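You operate a simulated robot arm through the tools that you are given. There is no shell and no other tool. Be economical: measure what you need, move in short steps, check, and stop when the job is done.

The job below is to be done with a simulated robot arm. You get a single attempt, and the scene is never put back.

TASK
Open the sack, ram its load under the line, add the brick rubble, shut it.
Fine: use the rammer and put it back.

It is judged by the outcome, as a careful person would: the job done as asked, and still so three seconds after it is handed in. It fails if anything else is knocked over, pushed out of place, dropped, spilled or broken.

THE ROBOT
A 6-joint arm with a two-finger parallel gripper, fixed in place. Base frame: the origin is at the foot of the arm, x ahead of it, y to its left, z up. Units: mm, degrees, N and s.
Its first joint turns from -166.0 to 166.0 degrees. Payload 3.91 kg.
The tool frame sits at the grasp point between the pads (the TCP): z along the fingers, y along the line on which they close. The tips reach 30 mm beyond it. Largest opening 110 mm; finger width 20, thickness 10; the body of the gripper, 48 by 112 mm, starts 55 mm behind the TCP.
Orientation is that of the tool frame in the base frame, as [roll, pitch, yaw] about the fixed x, y, z axes, in that order (R = Rz(yaw) Ry(pitch) Rx(roll)). With the fingers straight down and closing along the base's y, the tool's x points along the base's -x, its y along +y and its z along -z.

THE INTERFACE
- The arm moves only by the tool send_rows. Its argument "commands" is a list of rows, each a list of 7 numbers: the shift along the base's x, y, z in mm, then the turn, a rotation vector about the base's x, y, z in degrees, then the finger opening in mm, from 0 to 110. In form: [[tx, ty, tz, rx, ry, rz, gripper], ...]. A call has 1 to 10 rows; each row shifts and turns the commanded pose from where the row before left it. A row lasts 0.2 s, in which the tool goes at most 50 mm and 8.6 degrees; a call with a longer step from one row to the next is refused whole, and so is a gripper value outside its range. A pose out of reach is approached as far as the arm can. The call stops where the force on the tool passes 90 N (or 10 N more than at its start, if that is more) or the arm is blocked; 0.2 s more then pass. Each finger travels about 45 mm/s and halts on what it meets, pressing with about 42 N; the grip force reading is that of the motor and also rises with nothing between the fingers. The clock runs only during rows and for 0.2 s after the last one: add rows that do not move to give the fingers time. It gives the time, the measured TCP pose, the force on the tool (base axes), the opening and the grip force at its end, in the units of the frame above (readings bear some noise), and new pictures: "pictures" is both (left out), scene, wrist or none.
- Cameras (640 x 400 px; columns grow to the right, rows downward): "scene" is fixed at [398.2, 650.9, 1581.3]; the picture's right is [-0.47, 0.88, 0.00], its down [0.72, 0.39, -0.57] and it looks along [-0.51, -0.27, -0.82] (base axes); focal length 214 px, centre (320, 200). "wrist" rides on the gripper at [77, 7, -114] in the tool frame; the picture's right is [-0.09, 1.00, 0.00], its down [-0.80, -0.07, -0.59] and it looks along [-0.59, -0.05, 0.80] (tool axes); focal length 270 px, centre (320, 200). There is no depth. A picture from a camera that has moved, and an enlarged one, comes with that camera's place and axes in the base frame and with its lens. The place of the scene camera against the robot may be out by one fixed shift of up to 12 mm in any direction.
- raise_lower(by): slides the trunk up (or, below 0, down) by that many mm; the arm rides with it, the base frame stays. It gives what a move gives, with no picture.
- close_up(camera, box): a new picture of the part [left, top, right, bottom] of that camera's present view, enlarged. No time passes.
- hand_in(): hands the job in; it is judged then, once.

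Work in short steps. Places have to be worked out from the pictures, the camera data and where the tool is seen: move nearer, look again, correct. Check each grasp and each placing, and mend what went wrong. You have 120 turns and 170 pictures in all, those below and enlarged ones among them. Open the gripper and draw the arm clear of the work before you hand the job in, unless the task says otherwise; then end with one line.

The tools are called after "Call:" by a JSON object that holds its "op" and its "data". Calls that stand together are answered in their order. send_rows: Moves the arm, as the interface text tells. Its arguments: {"type":"object","properties":{"commands":{"type":"array","items":{"type":"array","items":{"type":"number"}}},"pictures":{"type":"string","enum":["both","scene","wrist","none"]}},"required":["commands"]} The other tools are called the same way: raise_lower (by) slides the trunk up or down; close_up (camera, box) takes an enlarged picture of a part of a camera's view; hand_in () hands the job in.

At the start:

```text
time_s: 0.0
tool_pos: [106.5, 390.3, 1306.1]
tool_rot: [-180.0, 0.0, 180.0]
force: [0.9, 0.5, -0.4]
grip_width: 110.1
gripper_force: 0.1
trunk travel left (down, up): [-575.0, 35.0]
```

scene: 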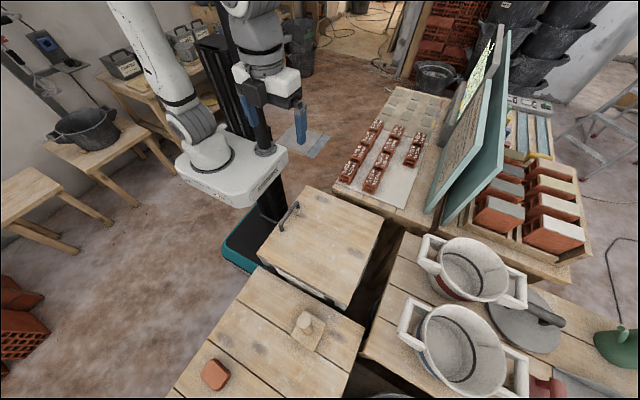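
wrist: 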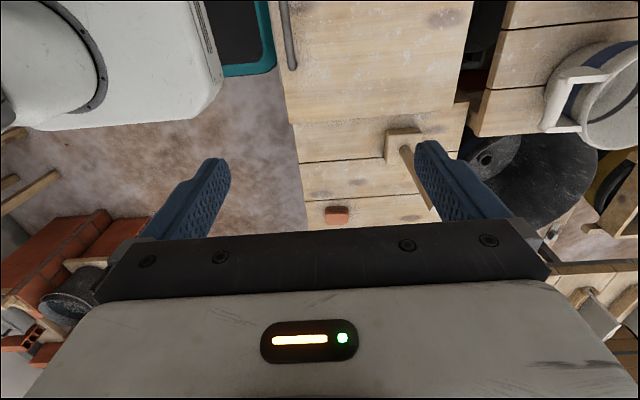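

The scene shows a wooden box with a handle, two white handled tubs or sacks, a wooden rammer, a red brick bit and a tile of brick pieces. I'll enlarge parts to identify each.

Call:
{"op": "close_up", "data": {"camera": "scene", "box": [360, 220, 640, 400]}}

Call:
{"op": "close_up", "data": {"camera": "scene", "box": [170, 180, 400, 400]}}

Call:
{"op": "close_up", "data": {"camera": "scene", "box": [320, 60, 600, 260]}}

Call:
{"op": "close_up", "data": {"camera": "wrist", "box": [260, 0, 640, 240]}}

```text
2.22 times, centred on (500, 310) of scene
camera zoom: at [398.2, 650.9, 1581.3], right [-0.47, 0.88, 0.0], down [0.72, 0.39, -0.57], along [-0.51, -0.27, -0.82], focal length 477 px, centre (-80, -44)
```

zoom: 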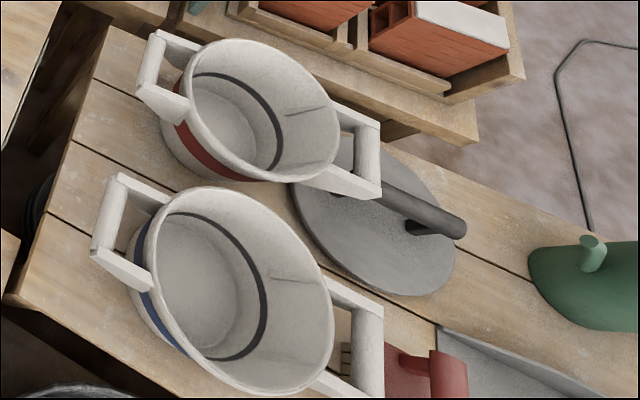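

```text
1.82 times, centred on (285, 290) of scene
camera zoom: at [398.2, 650.9, 1581.3], right [-0.47, 0.88, 0.0], down [0.72, 0.39, -0.57], along [-0.51, -0.27, -0.82], focal length 390 px, centre (384, 36)
```

zoom: 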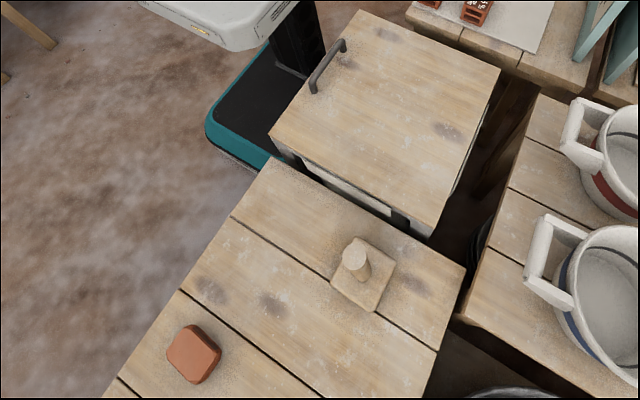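

```text
2.00 times, centred on (460, 160) of scene
camera zoom: at [398.2, 650.9, 1581.3], right [-0.47, 0.88, 0.0], down [0.72, 0.39, -0.57], along [-0.51, -0.27, -0.82], focal length 429 px, centre (40, 280)
```

zoom: 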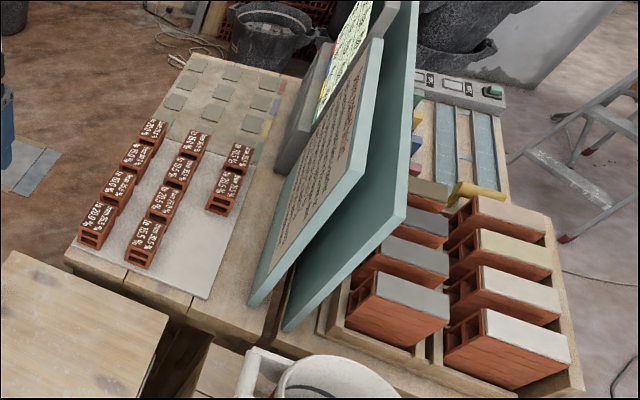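

```text
1.67 times, centred on (450, 120) of wrist
camera zoom: at [31.5, 396.7, 1421.8], right [0.09, 1.0, 0.0], down [0.8, -0.07, 0.59], along [0.59, -0.05, -0.8], focal length 450 px, centre (103, 333)
```

zoom: 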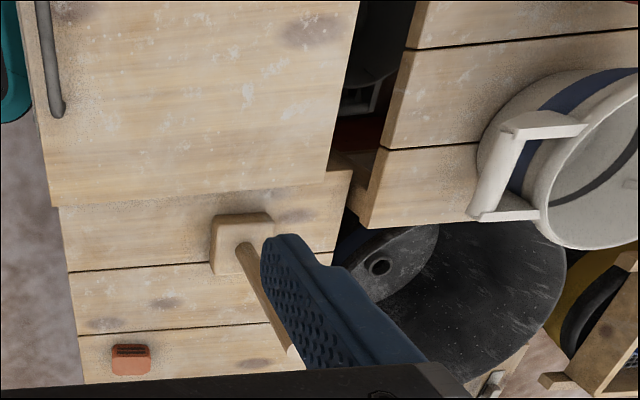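

I read the job this way: the cabinet (lid about x −127..240, y 302..675, top z≈805) holds the sack, and its lid hinges on the far y side. The lid's bar handle runs along x at y≈335, z≈840. The rammer stands at about (370,595), and the rubble is the brick piece at (600,396). I'll come closer above the handle.

Call:
{"op": "send_rows", "data": {"commands": [[-7, -14, -45, 0, 0, 0, 110], [-7, -14, -45, 0, 0, 0, 110], [-7, -14, -45, 0, 0, 0, 110], [0, -13, -45, 0, 0, 0, 110], [0, 0, -45, 0, 0, 0, 110], [0, 0, -45, 0, 0, 0, 110], [0, 0, -45, 0, 0, 0, 110], [0, 0, 0, 0, 0, 0, 110]]}}

```text
time_s: 1.8
tool_pos: [85.5, 335.3, 991.9]
tool_rot: [180.0, 0.1, 180.0]
force: [-0.4, -0.4, -0.5]
grip_width: 110.2
gripper_force: 0.1
trunk travel left (down, up): [-575.0, 35.0]
camera wrist: at [10.0, 341.7, 1106.9], right [0.09, 1.0, 0.0], down [0.8, -0.07, 0.59], along [0.59, -0.05, -0.8], focal length 270 px, centre (320, 200)
```

scene: 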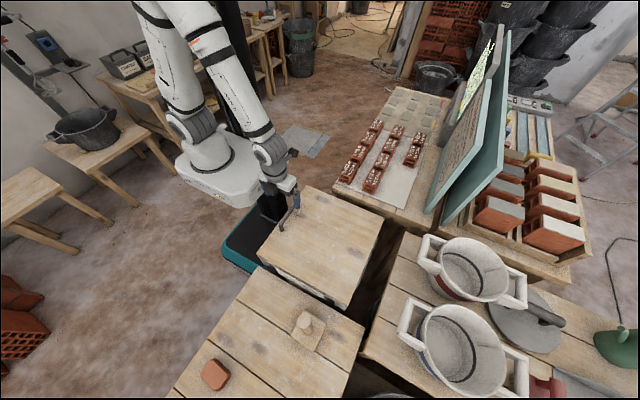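
wrist: 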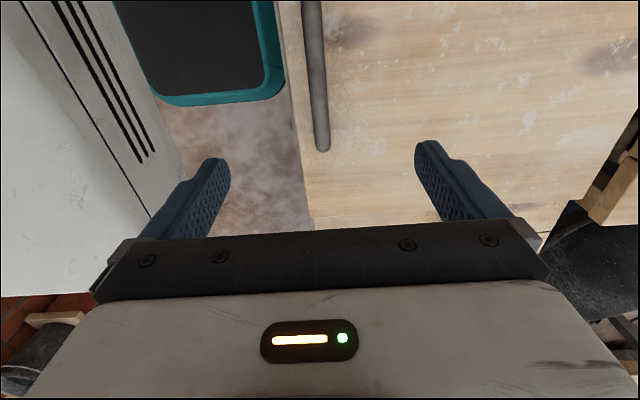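

The bar's near end is at about x=142, y≈333, z≈830. I'll go down with the fingers straddling it, then close.

Call:
{"op": "send_rows", "data": {"commands": [[0, -2, -40, 0, 0, 0, 60], [0, 0, -40, 0, 0, 0, 60], [0, 0, -40, 0, 0, 0, 60], [0, 0, -20, 0, 0, 0, 60], [0, 0, -4, 0, 0, 0, 60], [0, 0, 0, 0, 0, 0, 60]]}}

```text
time_s: 3.2
tool_pos: [87.8, 334.0, 846.1]
tool_rot: [-180.0, 0.1, -179.9]
force: [-0.1, 0.7, -0.5]
grip_width: 59.9
gripper_force: 0.0
trunk travel left (down, up): [-575.0, 35.0]
camera wrist: at [10.6, 339.9, 962.5], right [0.09, 1.0, 0.0], down [0.8, -0.07, 0.59], along [0.59, -0.05, -0.8], focal length 270 px, centre (320, 200)
```

scene: 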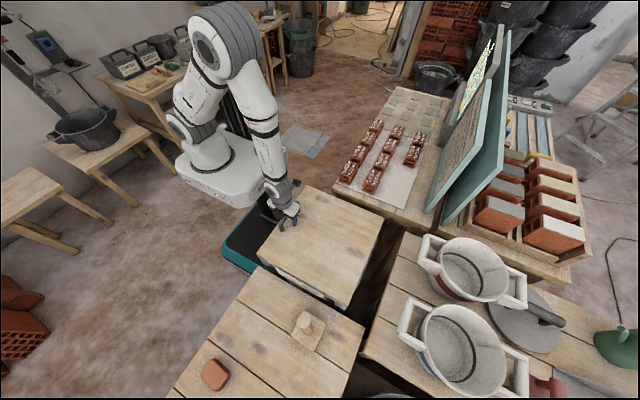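
wrist: 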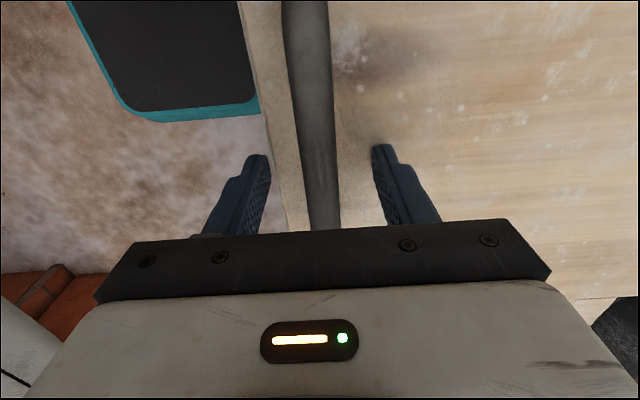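

The fingers straddle the bar, so I'll close on it.

Call:
{"op": "send_rows", "data": {"commands": [[0, 0, -3, 0, 0, 0, 20], [0, 0, 0, 0, 0, 0, 5], [0, 0, 0, 0, 0, 0, 5], [0, 0, 0, 0, 0, 0, 5], [0, 0, 0, 0, 0, 0, 5]], "pictures": "wrist"}}

```text
time_s: 4.4
tool_pos: [86.3, 334.8, 844.1]
tool_rot: [180.0, 0.0, 180.0]
force: [-0.3, 10.0, 1.8]
grip_width: 15.8
gripper_force: 44.7
trunk travel left (down, up): [-575.0, 35.0]
camera wrist: at [10.5, 341.1, 959.6], right [0.09, 1.0, 0.0], down [0.8, -0.07, 0.59], along [0.59, -0.05, -0.8], focal length 270 px, centre (320, 200)
```

wrist: 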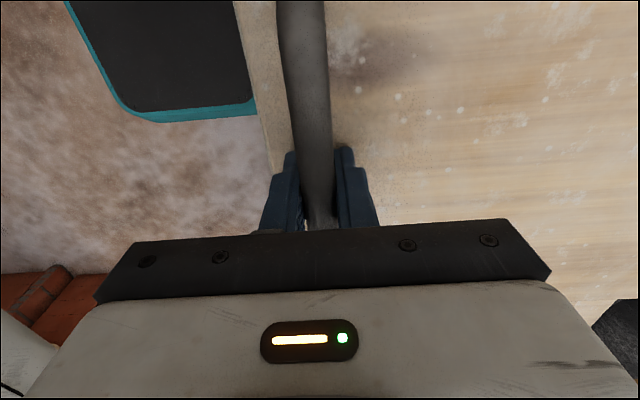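

The bar is gripped (15.8 mm). I'll start the lid along an arc about the hinge at y≈675 in a small test, watching the force.

Call:
{"op": "send_rows", "data": {"commands": [[0, 2, 15, -1, 0, 0, 5], [0, 3, 15, -2, 0, 0, 5], [0, 7, 29, -3, 0, 0, 5], [0, 0, 0, 0, 0, 0, 5]]}}

```text
time_s: 5.4
tool_pos: [86.9, 345.7, 902.5]
tool_rot: [-173.9, 0.0, 180.0]
force: [-1.6, 7.5, -6.7]
grip_width: 15.7
gripper_force: 45.2
trunk travel left (down, up): [-575.0, 35.0]
camera wrist: at [10.5, 364.4, 1017.1], right [0.09, 0.99, -0.11], down [0.8, -0.01, 0.6], along [0.59, -0.14, -0.79], focal length 270 px, centre (320, 200)
```

scene: 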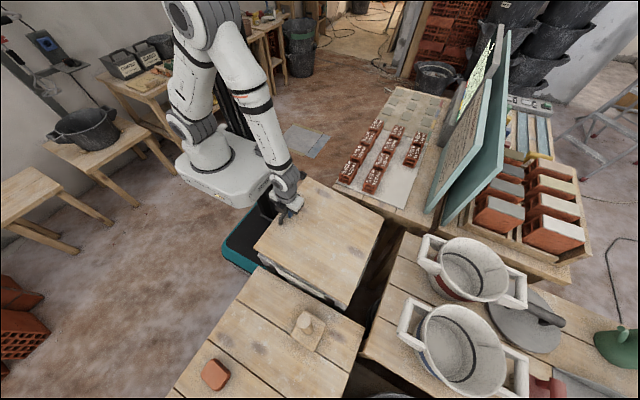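
wrist: 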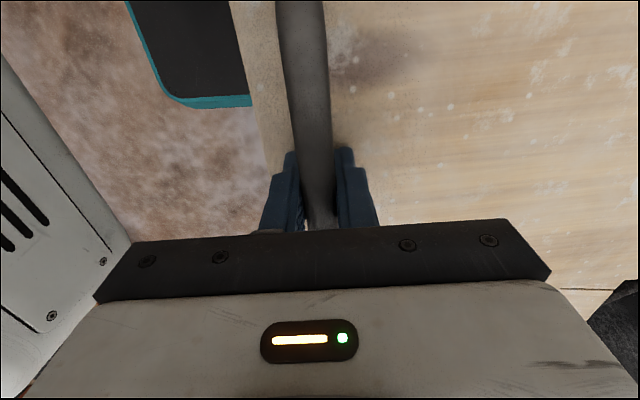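

The lid is swinging up with low force and hinges at the far y side as assumed. I'll continue the arc.

Call:
{"op": "send_rows", "data": {"commands": [[0, 9.4, 28.3, -3, 0, 0, 5], [0, 11.8, 27.4, -3, 0, 0, 5], [0, 14.2, 26.2, -3, 0, 0, 5], [0, 16.5, 24.9, -3, 0, 0, 5], [0, 18.5, 23.4, -3, 0, 0, 5], [0, 20.5, 21.7, -3, 0, 0, 5], [0, 0, 0, 0, 0, 0, 5]]}}

```text
time_s: 7.0
tool_pos: [86.7, 435.4, 1056.3]
tool_rot: [-156.0, -0.1, 180.0]
force: [2.9, 0.1, -0.3]
grip_width: 15.5
gripper_force: 45.0
trunk travel left (down, up): [-575.0, 35.0]
camera wrist: at [10.6, 488.9, 1159.0], right [0.09, 0.91, -0.4], down [0.8, 0.18, 0.57], along [0.59, -0.37, -0.71], focal length 270 px, centre (320, 200)
```

scene: 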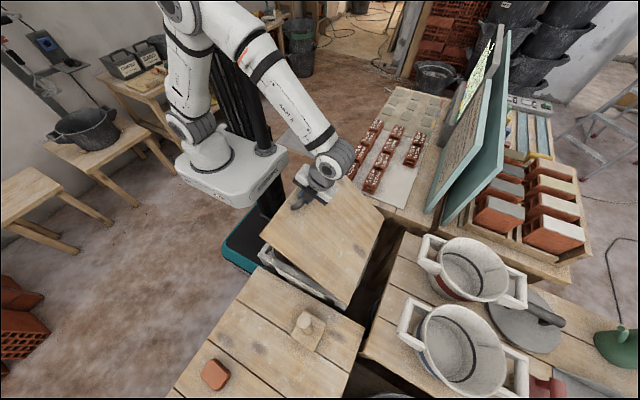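
wrist: 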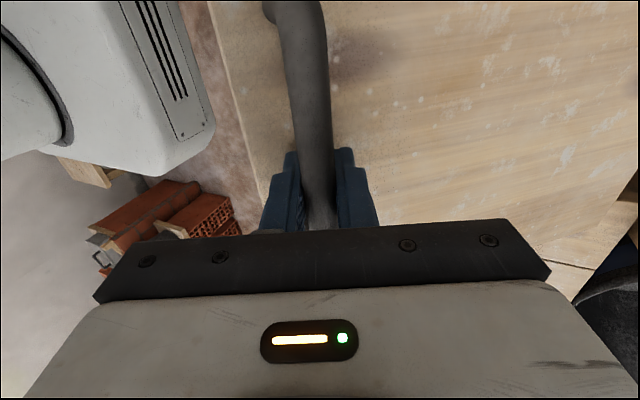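

The grip is steady and the force is near zero with the lid at about 40°. I'll carry on.

Call:
{"op": "send_rows", "data": {"commands": [[0, 22.3, 19.8, -3, 0, 0, 5], [0, 24, 17.8, -3, 0, 0, 5], [0, 25.4, 15.6, -3, 0, 0, 5], [0, 26.7, 13.4, -3, 0, 0, 5], [0, 27.7, 11, -3, 0, 0, 5], [0, 28.6, 8.5, -3, 0, 0, 5], [0, 0, 0, 0, 0, 0, 5]]}}

```text
time_s: 8.6
tool_pos: [86.7, 571.3, 1137.7]
tool_rot: [-138.6, 0.0, -179.9]
force: [8.2, -9.0, 36.7]
grip_width: 15.4
gripper_force: 45.0
out of reach, approached as far as the arm can: row 6
trunk travel left (down, up): [-575.0, 35.0]
camera wrist: at [10.5, 651.4, 1219.1], right [0.09, 0.75, -0.66], down [0.8, 0.34, 0.49], along [0.59, -0.57, -0.57], focal length 270 px, centre (320, 200)
```

scene: 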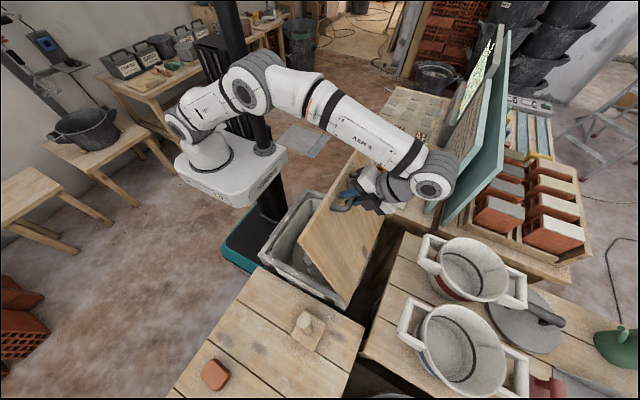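
wrist: 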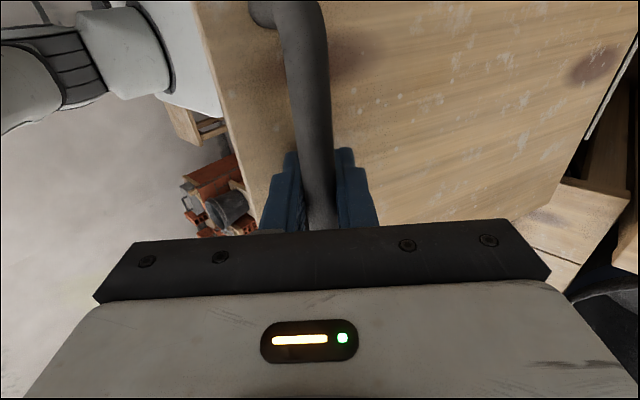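

The wrist is running out of reach because of the tilt. I'll turn the tool back toward vertical so the bar rotates in the pads, then go on past upright.

Call:
{"op": "send_rows", "data": {"commands": [[0, 0, 0, 6, 0, 0, 5], [0, 0, 0, 6, 0, 0, 5], [0, 7, 2, 6, 0, 0, 5], [0, 14, 3, 6, 0, 0, 5], [0, 20, 4, 4, 0, 0, 5], [0, 0, 0, 0, 0, 0, 5]]}}

```text
time_s: 10.0
tool_pos: [86.4, 612.9, 1142.4]
tool_rot: [-166.1, 0.0, 179.9]
force: [5.9, -6.1, 17.8]
grip_width: 15.6
gripper_force: 45.2
trunk travel left (down, up): [-575.0, 35.0]
camera wrist: at [10.3, 647.7, 1252.3], right [0.09, 0.97, -0.24], down [0.8, 0.07, 0.59], along [0.59, -0.24, -0.77], focal length 270 px, centre (320, 200)
```

scene: 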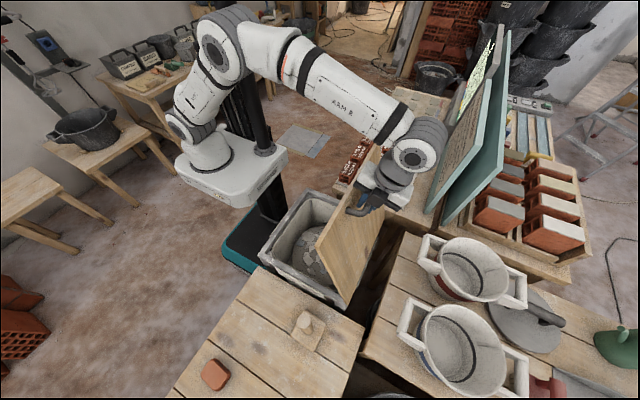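
wrist: 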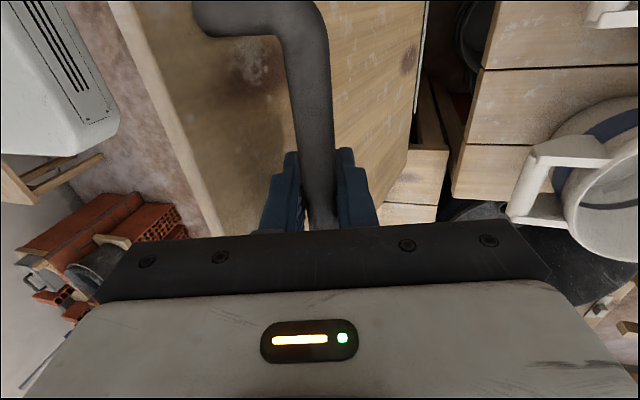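

The lid is at roughly 75° and there's a grey bin-sack with a lumpy load beneath it. I'll keep pushing it past vertical.

Call:
{"op": "send_rows", "data": {"commands": [[0, 20, 0, 4, 0, 0, 5], [0, 20, 0, 4, 0, 0, 5], [0, 20, -1, 4, 0, 0, 5], [0, 15, -2, 0, 0, 0, 5], [0, 0, 0, 0, 0, 0, 5]]}}

```text
time_s: 11.2
tool_pos: [85.8, 690.2, 1141.0]
tool_rot: [-178.4, 0.0, -180.0]
force: [3.2, 4.2, 35.1]
grip_width: 15.9
gripper_force: 44.9
trunk travel left (down, up): [-575.0, 35.0]
camera wrist: at [10.1, 699.2, 1257.3], right [0.09, 1.0, -0.03], down [0.8, -0.05, 0.6], along [0.59, -0.07, -0.8], focal length 270 px, centre (320, 200)
```

scene: 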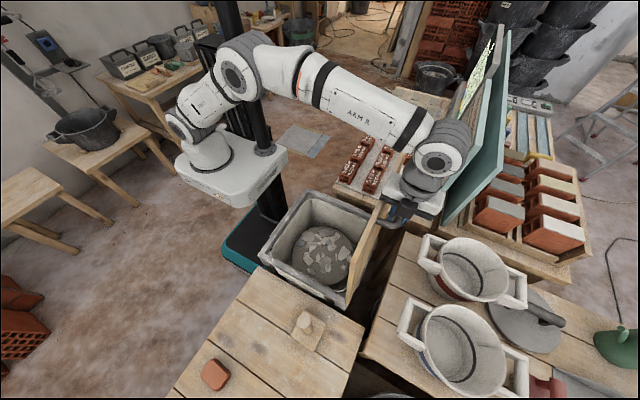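
wrist: 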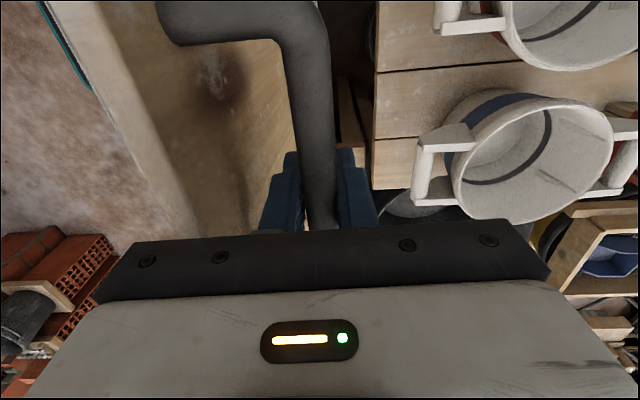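

The lid is about upright and nothing is in the way. I'll push a little further to find the rest stop.

Call:
{"op": "send_rows", "data": {"commands": [[0, 15, -2, 0, 0, 0, 5], [0, 15, -3, 0, 0, 0, 5], [0, 15, -4, 0, 0, 0, 5], [0, 0, 0, 0, 0, 0, 5]]}}

```text
time_s: 12.2
tool_pos: [87.2, 734.6, 1132.7]
tool_rot: [-178.4, 0.0, -180.0]
force: [3.2, 7.8, 36.5]
grip_width: 15.9
gripper_force: 45.0
trunk travel left (down, up): [-575.0, 35.0]
camera wrist: at [9.7, 744.3, 1248.1], right [0.09, 1.0, -0.03], down [0.8, -0.05, 0.6], along [0.59, -0.07, -0.8], focal length 270 px, centre (320, 200)
```

scene: 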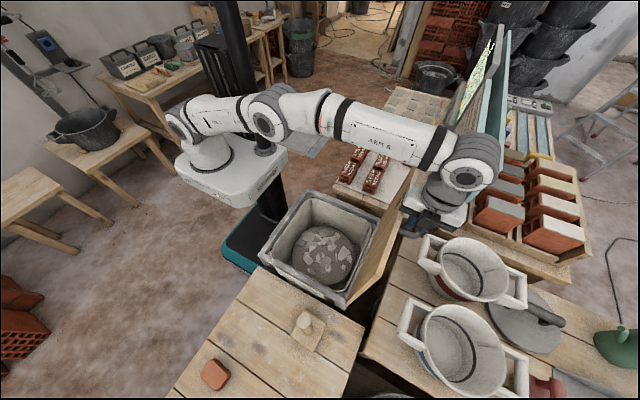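
wrist: 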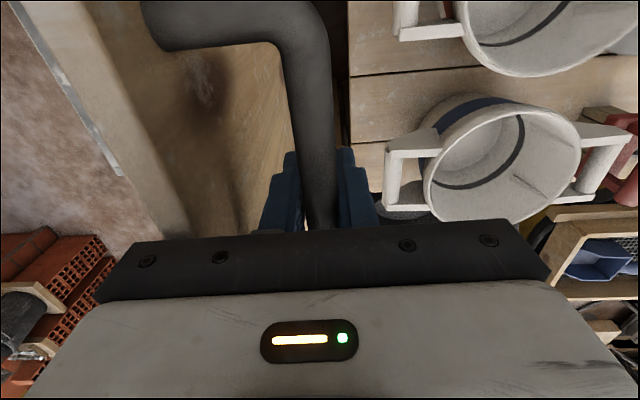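

It's past vertical with no stop yet. I'll advance a bit more, slowly.

Call:
{"op": "send_rows", "data": {"commands": [[0, 12, 0, 0, 0, 0, 5], [0, 12, -2, 0, 0, 0, 5], [0, 12, -3, 0, 0, 0, 5], [0, 0, 0, 0, 0, 0, 5]], "pictures": "scene"}}

```text
time_s: 13.2
tool_pos: [85.4, 741.1, 1132.2]
tool_rot: [-178.3, 0.0, -180.0]
force: [1.6, 10.8, 35.4]
grip_width: 15.5
gripper_force: 44.7
out of reach, approached as far as the arm can: row 1, 2, 3
trunk travel left (down, up): [-575.0, 35.0]
```

scene: 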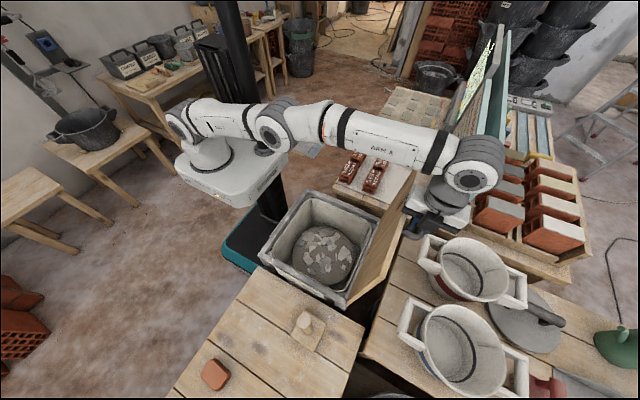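

The arm is at full stretch and the lid is leaning about 10° past upright. I'll ease the command back, open slightly and watch whether the lid stays.

Call:
{"op": "send_rows", "data": {"commands": [[0, -28, 2, 0, 0, 0, 5], [0, 0, 0, 0, 0, 0, 5], [0, 0, 0, 0, 0, 0, 24], [0, 0, 0, 0, 0, 0, 30], [0, 0, 0, 0, 0, 0, 30], [0, 0, 0, 0, 0, 0, 30]]}}

```text
time_s: 14.6
tool_pos: [85.0, 715.1, 1128.9]
tool_rot: [-178.0, 0.1, -180.0]
force: [0.2, 0.2, 0.2]
grip_width: 30.0
gripper_force: 0.1
trunk travel left (down, up): [-575.0, 35.0]
camera wrist: at [9.7, 725.0, 1244.2], right [0.09, 1.0, -0.04], down [0.8, -0.05, 0.6], along [0.59, -0.08, -0.8], focal length 270 px, centre (320, 200)
```

scene: 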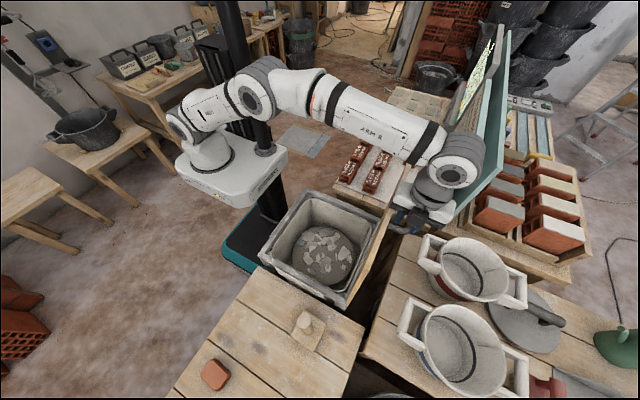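
wrist: 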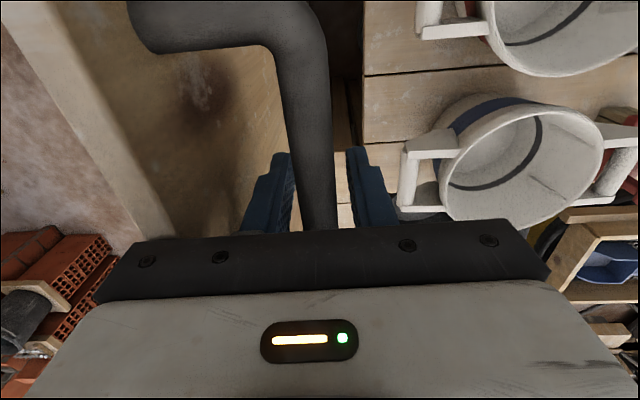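

The lid stays when loosened. I'll lift straight off the bar and check.

Call:
{"op": "send_rows", "data": {"commands": [[0, 0, 20, 0, 0, 0, 30], [0, 0, 20, 0, 0, 0, 30], [0, 0, 20, 0, 0, 0, 30], [0, 0, 20, 0, 0, 0, 30], [0, 0, 0, 0, 0, 0, 30]]}}

```text
time_s: 15.8
tool_pos: [85.8, 713.8, 1209.2]
tool_rot: [-178.0, 0.1, 180.0]
force: [-0.1, -0.1, 0.6]
grip_width: 30.2
gripper_force: 0.0
trunk travel left (down, up): [-575.0, 35.0]
camera wrist: at [10.2, 724.3, 1324.6], right [0.09, 1.0, -0.04], down [0.8, -0.05, 0.6], along [0.59, -0.08, -0.8], focal length 270 px, centre (320, 200)
```

scene: 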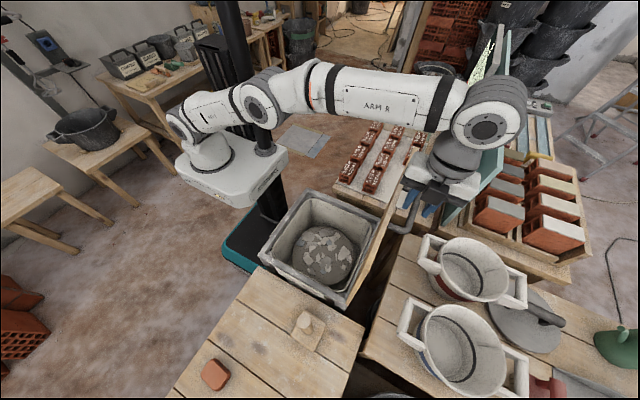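
wrist: 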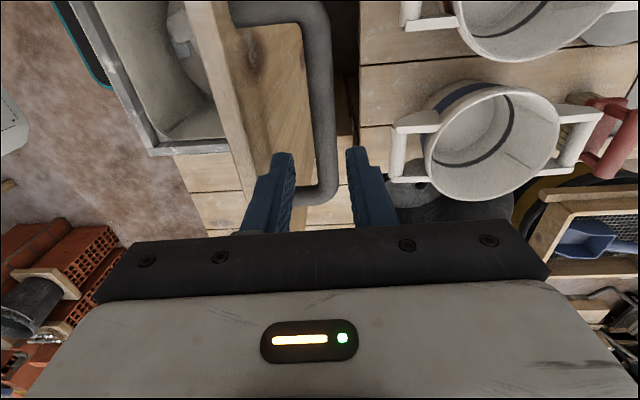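

The lid stands open by itself. I'll enlarge the bin view for the fill line, and look at the rammer.

Call:
{"op": "close_up", "data": {"camera": "scene", "box": [250, 180, 400, 310]}}

Call:
{"op": "send_rows", "data": {"commands": [[40, -20, 5, 2, 0, 0, 110], [40, -30, 0, 0, 0, 0, 110], [40, -30, 0, 0, 0, 0, 110], [20, -30, 0, 0, 0, 0, 110], [0, -35, 0, 0, 0, 0, 110], [0, 0, 0, 0, 0, 0, 110]]}}

```text
3.08 times, centred on (325, 245) of scene
camera zoom: at [398.2, 650.9, 1581.3], right [-0.47, 0.88, 0.0], down [0.72, 0.39, -0.57], along [-0.51, -0.27, -0.82], focal length 660 px, centre (305, 62)
```

zoom: 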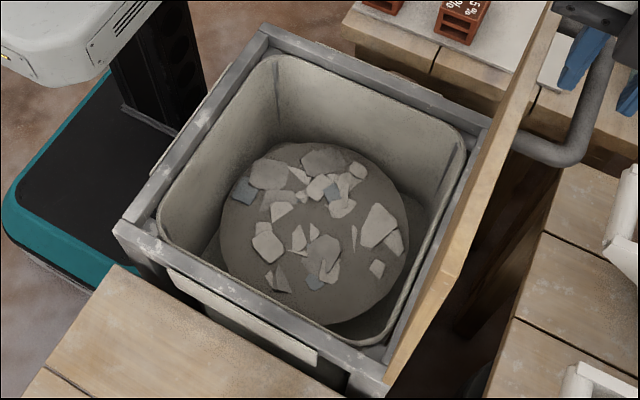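

```text
time_s: 17.2
tool_pos: [226.8, 568.4, 1214.5]
tool_rot: [-179.9, -0.1, -180.0]
force: [0.3, 0.2, -0.5]
grip_width: 110.0
gripper_force: 0.1
trunk travel left (down, up): [-575.0, 35.0]
camera wrist: at [150.6, 574.9, 1329.8], right [0.09, 1.0, 0.0], down [0.8, -0.07, 0.59], along [0.59, -0.05, -0.8], focal length 270 px, centre (320, 200)
```

scene: 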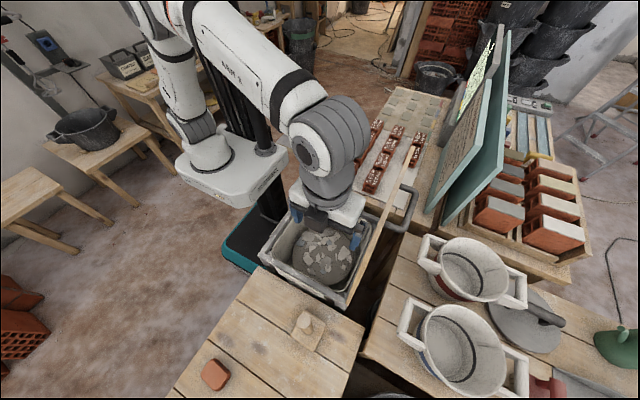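
wrist: 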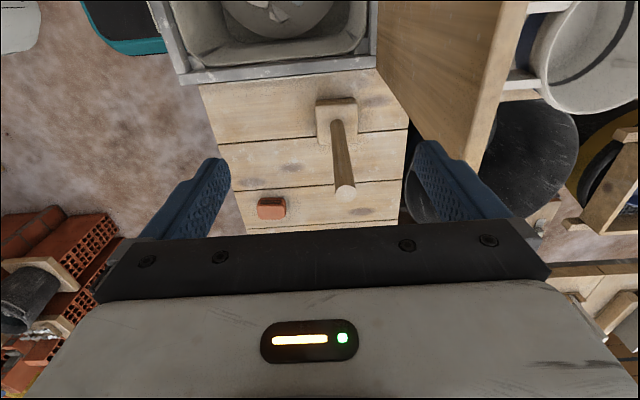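

The rammer's post stands at about (358,590) with its top near z≈1025, and its foot is at table level. I'll go above it with a gap to refine the position.

Call:
{"op": "send_rows", "data": {"commands": [[40, 8, -25, 0, 0, 0, 110], [40, 8, -25, 0, 0, 0, 110], [40, 6, -25, 0, 0, 0, 110], [11, 0, -20, 0, 0, 0, 110], [0, 0, 0, 0, 0, 0, 110]]}}

```text
time_s: 18.4
tool_pos: [358.5, 591.9, 1120.1]
tool_rot: [-179.9, 0.1, 180.0]
force: [0.2, -0.6, 0.4]
grip_width: 110.0
gripper_force: 0.0
trunk travel left (down, up): [-575.0, 35.0]
camera wrist: at [282.4, 597.7, 1234.7], right [0.09, 1.0, 0.0], down [0.8, -0.07, 0.59], along [0.59, -0.05, -0.8], focal length 270 px, centre (320, 200)
```

scene: 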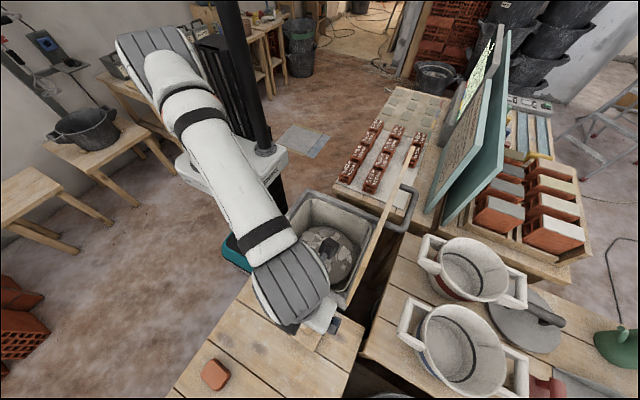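
wrist: 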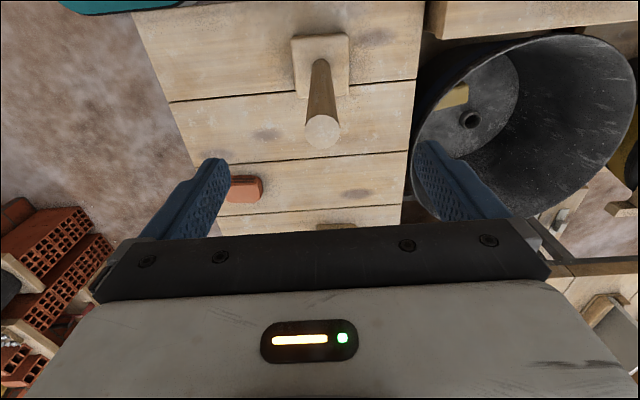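

The post is centred near x≈371, y≈592 with its top at about 1005. I'll go down so it passes between the fingers, leaving room below the palm.

Call:
{"op": "send_rows", "data": {"commands": [[12, 0, -30, 0, 0, 0, 110], [0, 0, -40, 0, 0, 0, 90], [0, 0, -40, 0, 0, 0, 80], [0, 0, -30, 0, 0, 0, 70], [0, 0, 0, 0, 0, 0, 60]]}}

```text
time_s: 19.6
tool_pos: [370.4, 592.8, 980.0]
tool_rot: [-180.0, 0.0, -180.0]
force: [-0.3, -0.6, -0.5]
grip_width: 60.0
gripper_force: 0.1
trunk travel left (down, up): [-575.0, 35.0]
camera wrist: at [293.9, 597.7, 1095.2], right [0.09, 1.0, 0.0], down [0.8, -0.07, 0.59], along [0.59, -0.05, -0.8], focal length 270 px, centre (320, 200)
```

scene: 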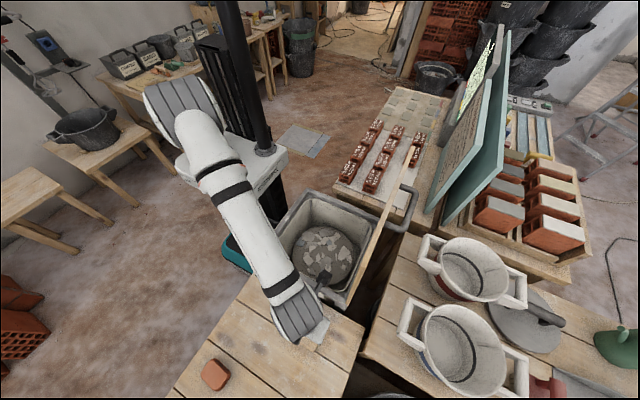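
wrist: 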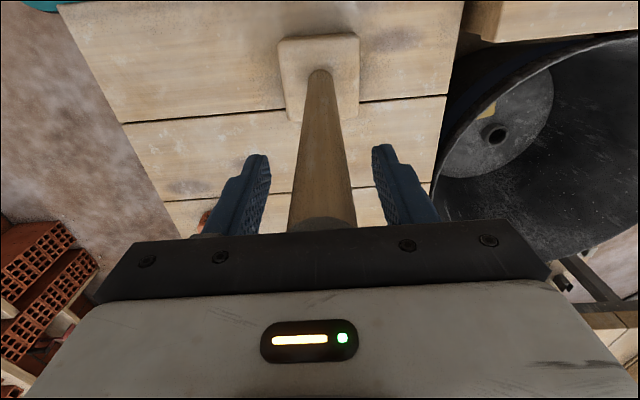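

The post is centred between the fingers, so I'll close and check the width.

Call:
{"op": "send_rows", "data": {"commands": [[0, -1, -4, 0, 0, 0, 40], [0, 0, 0, 0, 0, 0, 15], [0, 0, 0, 0, 0, 0, 15], [0, 0, 0, 0, 0, 0, 15], [0, 0, 0, 0, 0, 0, 15]], "pictures": "none"}}

Call:
{"op": "send_rows", "data": {"commands": [[0, 0, 10, 0, 0, 0, 15], [0, 0, 20, 0, 0, 0, 15], [0, 0, 0, 0, 0, 0, 15]]}}

```text
time_s: 20.8
tool_pos: [370.1, 590.0, 975.9]
tool_rot: [-180.0, 0.1, -180.0]
force: [0.3, 1.5, 0.5]
grip_width: 29.6
gripper_force: 42.2
trunk travel left (down, up): [-575.0, 35.0]
```

```text
time_s: 21.6
tool_pos: [369.0, 590.4, 1005.3]
tool_rot: [-180.0, 0.0, -180.0]
force: [-0.1, -0.3, -3.0]
grip_width: 29.8
gripper_force: 41.5
trunk travel left (down, up): [-575.0, 35.0]
camera wrist: at [293.7, 596.8, 1120.3], right [0.09, 1.0, 0.0], down [0.8, -0.07, 0.59], along [0.59, -0.05, -0.8], focal length 270 px, centre (320, 200)
```

scene: 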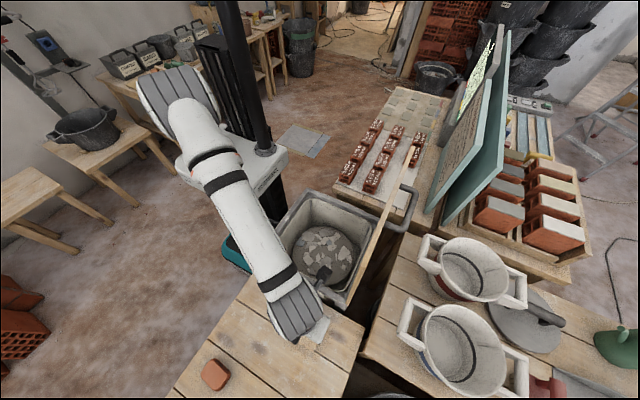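
wrist: 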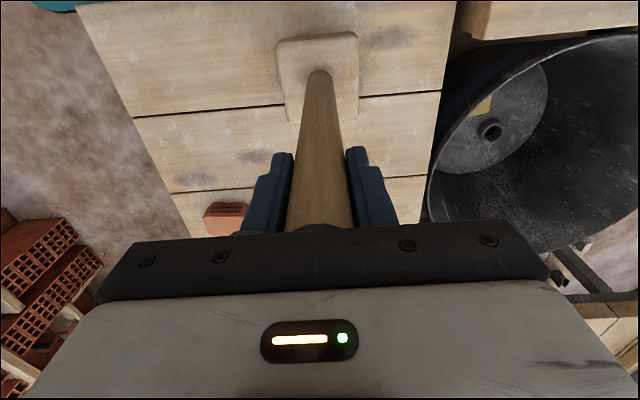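

The rammer is held, with its home at TCP (370,590,976) and foot on the table. I'll raise it above the rim and carry it over the bin centre.

Call:
{"op": "send_rows", "data": {"commands": [[0, 0, 45, 0, 0, 0, 15], [0, 0, 45, 0, 0, 0, 15], [0, 0, 40, 0, 0, 0, 15], [-40, -12, 0, 0, 0, 0, 15], [-45, -15, 0, 0, 0, 0, 15], [-45, -15, 0, 0, 0, 0, 15], [-45, -15, 0, 0, 0, 0, 15], [-45, -15, 0, 0, 0, 0, 15], [-45, -15, 0, 0, 0, 0, 15], [0, 0, 0, 0, 0, 0, 15]]}}

```text
time_s: 23.8
tool_pos: [104.0, 504.5, 1136.0]
tool_rot: [-180.0, -0.1, 179.9]
force: [-0.2, 0.2, -3.5]
grip_width: 29.8
gripper_force: 41.7
trunk travel left (down, up): [-575.0, 35.0]
camera wrist: at [28.2, 509.8, 1250.9], right [0.09, 1.0, 0.0], down [0.8, -0.07, 0.59], along [0.59, -0.05, -0.8], focal length 270 px, centre (320, 200)
```

scene: 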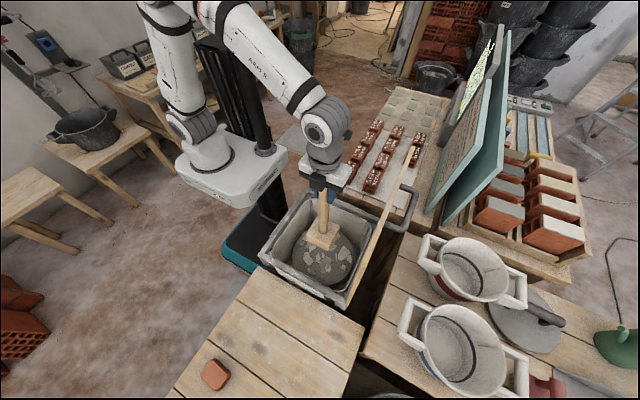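
wrist: 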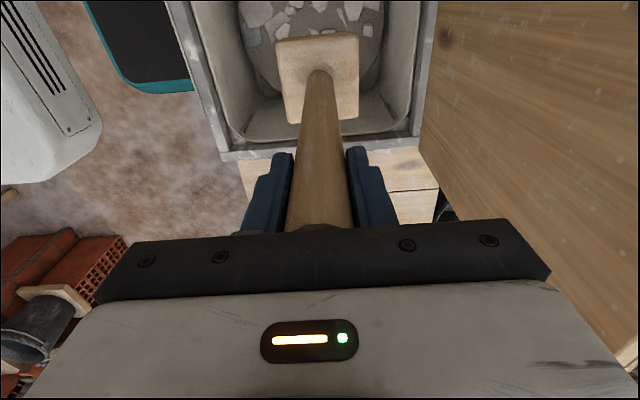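

The rammer is over the bin. I'll move to the centre and look closely at the interior for the line.

Call:
{"op": "send_rows", "data": {"commands": [[-24, -9, 0, 0, 0, 0, 15], [-25, -7, 0, 0, 0, 0, 15], [0, 0, 0, 0, 0, 0, 15]], "pictures": "none"}}

Call:
{"op": "close_up", "data": {"camera": "wrist", "box": [160, 0, 440, 175]}}

Call:
{"op": "close_up", "data": {"camera": "scene", "box": [250, 160, 400, 310]}}

```text
time_s: 24.6
tool_pos: [57.2, 488.1, 1136.5]
tool_rot: [180.0, 0.1, 179.9]
force: [-0.4, 1.0, -3.5]
grip_width: 29.7
gripper_force: 42.2
trunk travel left (down, up): [-575.0, 35.0]
```

```text
2.29 times, centred on (300, 88) of wrist
camera zoom: at [-19.4, 494.0, 1251.5], right [0.09, 1.0, 0.0], down [0.8, -0.07, 0.59], along [0.59, -0.05, -0.8], focal length 618 px, centre (366, 457)
```

zoom: 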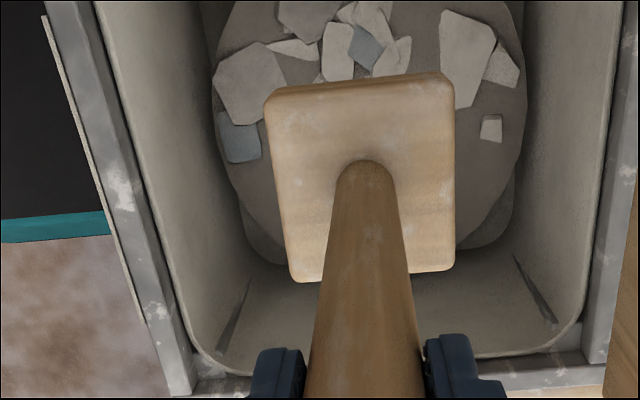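

```text
2.67 times, centred on (325, 235) of scene
camera zoom: at [398.2, 650.9, 1581.3], right [-0.47, 0.88, 0.0], down [0.72, 0.39, -0.57], along [-0.51, -0.27, -0.82], focal length 572 px, centre (307, 107)
```

zoom: 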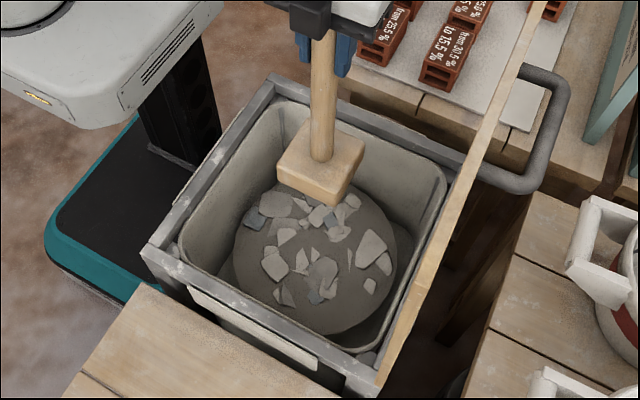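

The load's top is around z≈610, centred near (65,494). I'll lower the rammer (foot bottom at TCP−256) toward it in stages.

Call:
{"op": "send_rows", "data": {"commands": [[6, 5, -45, 0, 0, 0, 15], [0, 0, -45, 0, 0, 0, 15], [0, 0, -45, 0, 0, 0, 15], [0, 0, -45, 0, 0, 0, 15], [0, 0, -35, 0, 0, 0, 15], [0, 0, 0, 0, 0, 0, 15]]}}

```text
time_s: 26.0
tool_pos: [61.9, 492.4, 921.0]
tool_rot: [180.0, -0.1, 180.0]
force: [-0.2, -0.1, -2.9]
grip_width: 29.8
gripper_force: 42.0
trunk travel left (down, up): [-575.0, 35.0]
camera wrist: at [-14.2, 499.3, 1036.2], right [0.09, 1.0, 0.0], down [0.8, -0.07, 0.59], along [0.59, -0.05, -0.8], focal length 270 px, centre (320, 200)
```

scene: 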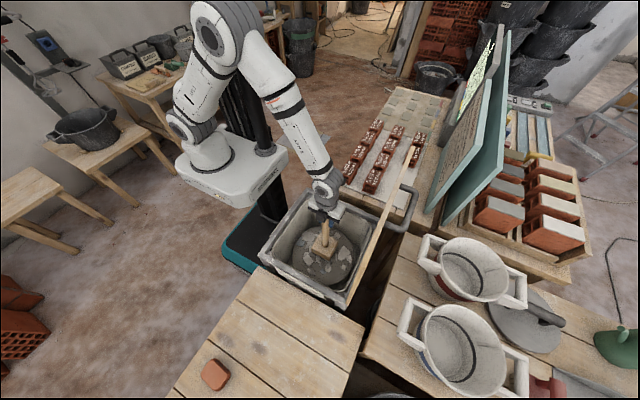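
wrist: 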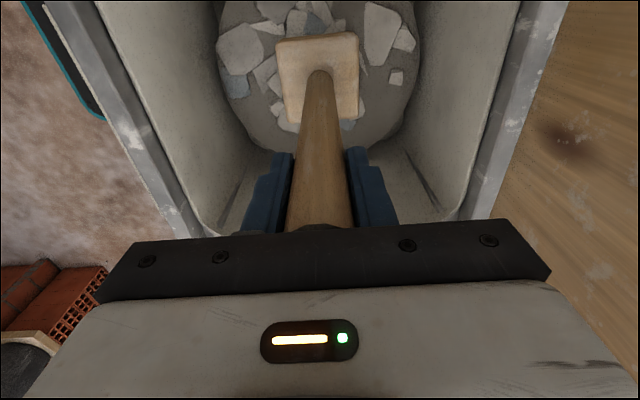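

The foot is still above the load. I'll go down in small steps until contact.

Call:
{"op": "send_rows", "data": {"commands": [[0, 0, -15, 0, 0, 0, 15], [0, 0, -15, 0, 0, 0, 15], [0, 0, -15, 0, 0, 0, 15], [0, 0, -10, 0, 0, 0, 15], [0, 0, -10, 0, 0, 0, 15], [0, 0, -10, 0, 0, 0, 15]]}}

```text
time_s: 27.4
tool_pos: [62.0, 492.2, 844.6]
tool_rot: [180.0, 0.0, 180.0]
force: [1.0, 0.5, -0.2]
grip_width: 29.6
gripper_force: 41.7
trunk travel left (down, up): [-575.0, 35.0]
camera wrist: at [-14.0, 498.5, 960.7], right [0.09, 1.0, 0.0], down [0.8, -0.07, 0.59], along [0.59, -0.05, -0.8], focal length 270 px, centre (320, 200)
```

scene: 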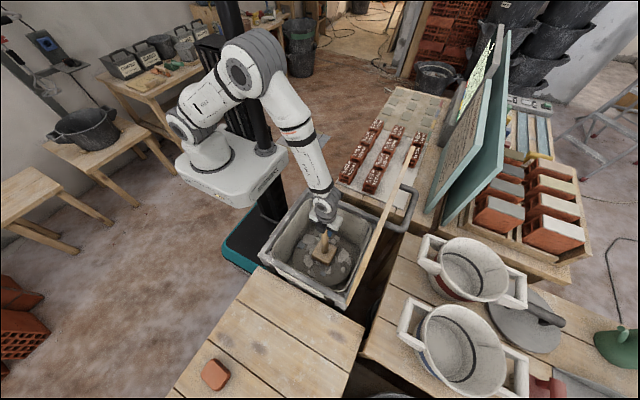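
wrist: 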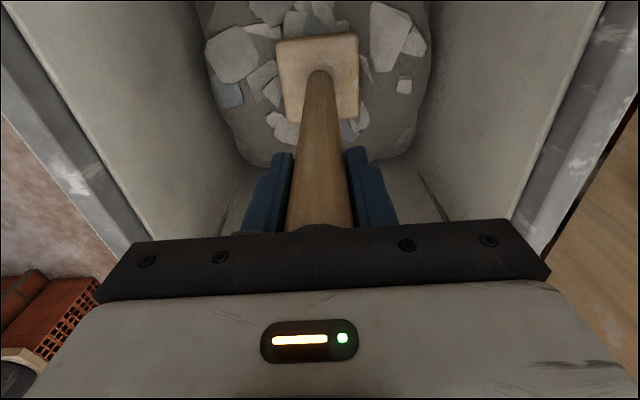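

Contact is just starting (foot bottom ≈589). I'll press on in small steps.

Call:
{"op": "send_rows", "data": {"commands": [[0, 0, -8, 0, 0, 0, 15], [0, 0, -8, 0, 0, 0, 15], [0, 0, -8, 0, 0, 0, 15], [0, 0, -8, 0, 0, 0, 15], [0, 0, 0, 0, 0, 0, 15]]}}

```text
time_s: 28.6
tool_pos: [61.8, 492.7, 815.7]
tool_rot: [179.9, 0.0, -179.9]
force: [3.0, 0.1, 24.1]
grip_width: 29.9
gripper_force: 42.2
trunk travel left (down, up): [-575.0, 35.0]
camera wrist: at [-14.3, 498.0, 931.0], right [0.09, 1.0, 0.0], down [0.8, -0.07, 0.59], along [0.59, -0.05, -0.8], focal length 270 px, centre (320, 200)
```

scene: 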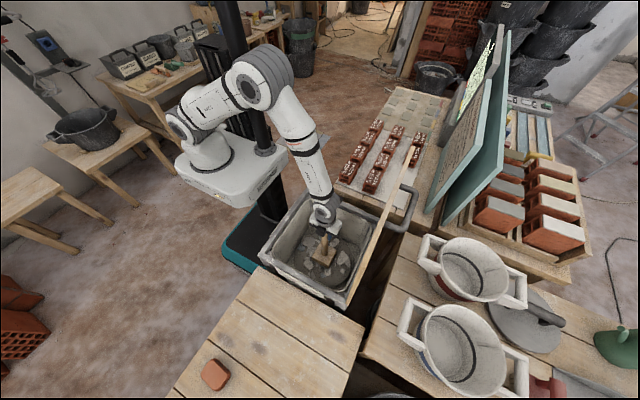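
wrist: 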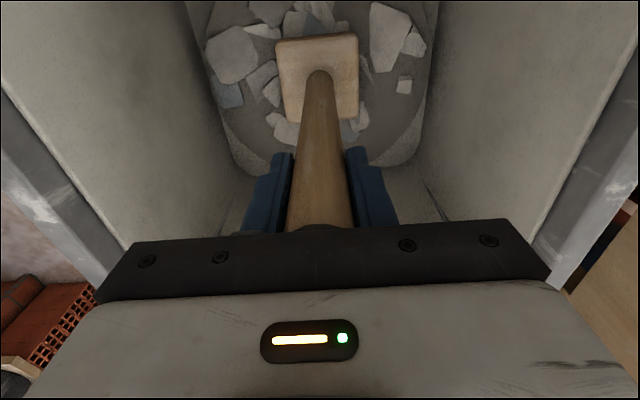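

The load is sinking with 24 N on it and the post isn't slipping. I'll press further.

Call:
{"op": "send_rows", "data": {"commands": [[0, 0, -8, 0, 0, 0, 15], [0, 0, -8, 0, 0, 0, 15], [0, 0, -8, 0, 0, 0, 15], [0, 0, -8, 0, 0, 0, 15], [0, 0, -8, 0, 0, 0, 15], [0, 0, 0, 0, 0, 0, 15]]}}

Call:
{"op": "close_up", "data": {"camera": "scene", "box": [250, 180, 400, 310]}}

```text
time_s: 29.3
tool_pos: [61.0, 492.6, 805.6]
tool_rot: [179.6, 0.1, 180.0]
force: [-1.3, -12.8, 55.9]
grip_width: 30.2
gripper_force: 41.9
trunk travel left (down, up): [-575.0, 35.0]
stopped in row 3: the force on the tool passed its limit (the readings are from after the stop); the commanded pose is now the measured one
camera wrist: at [-14.7, 497.6, 919.9], right [0.09, 1.0, 0.01], down [0.8, -0.07, 0.59], along [0.59, -0.05, -0.8], focal length 270 px, centre (320, 200)
```

scene: 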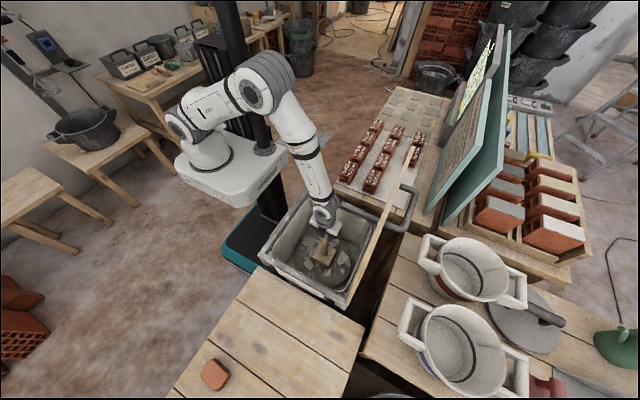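
wrist: 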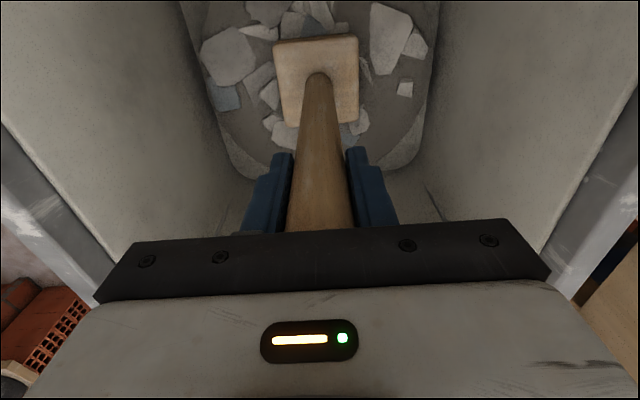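

```text
3.08 times, centred on (325, 245) of scene
camera zoom: at [398.2, 650.9, 1581.3], right [-0.47, 0.88, 0.0], down [0.72, 0.39, -0.57], along [-0.51, -0.27, -0.82], focal length 660 px, centre (305, 62)
```

zoom: 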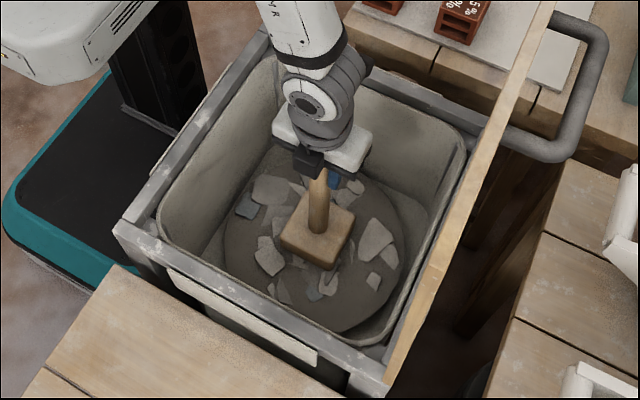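

It stopped on the force limit. I'll press more slowly to see whether it still yields.

Call:
{"op": "send_rows", "data": {"commands": [[0, 0, -2, 0, 0, 0, 15], [0, 0, -2, 0, 0, 0, 15], [0, 0, -2, 0, 0, 0, 15], [0, 0, -2, 0, 0, 0, 15], [0, 0, 0, 0, 0, 0, 15], [0, 0, 0, 0, 0, 0, 15]], "pictures": "none"}}

```text
time_s: 29.8
tool_pos: [60.6, 493.0, 804.7]
tool_rot: [179.6, 0.0, -179.9]
force: [-0.9, -19.4, 53.5]
grip_width: 30.2
gripper_force: 41.7
trunk travel left (down, up): [-575.0, 35.0]
stopped in row 2: the force on the tool passed its limit (the readings are from after the stop); the commanded pose is now the measured one
```

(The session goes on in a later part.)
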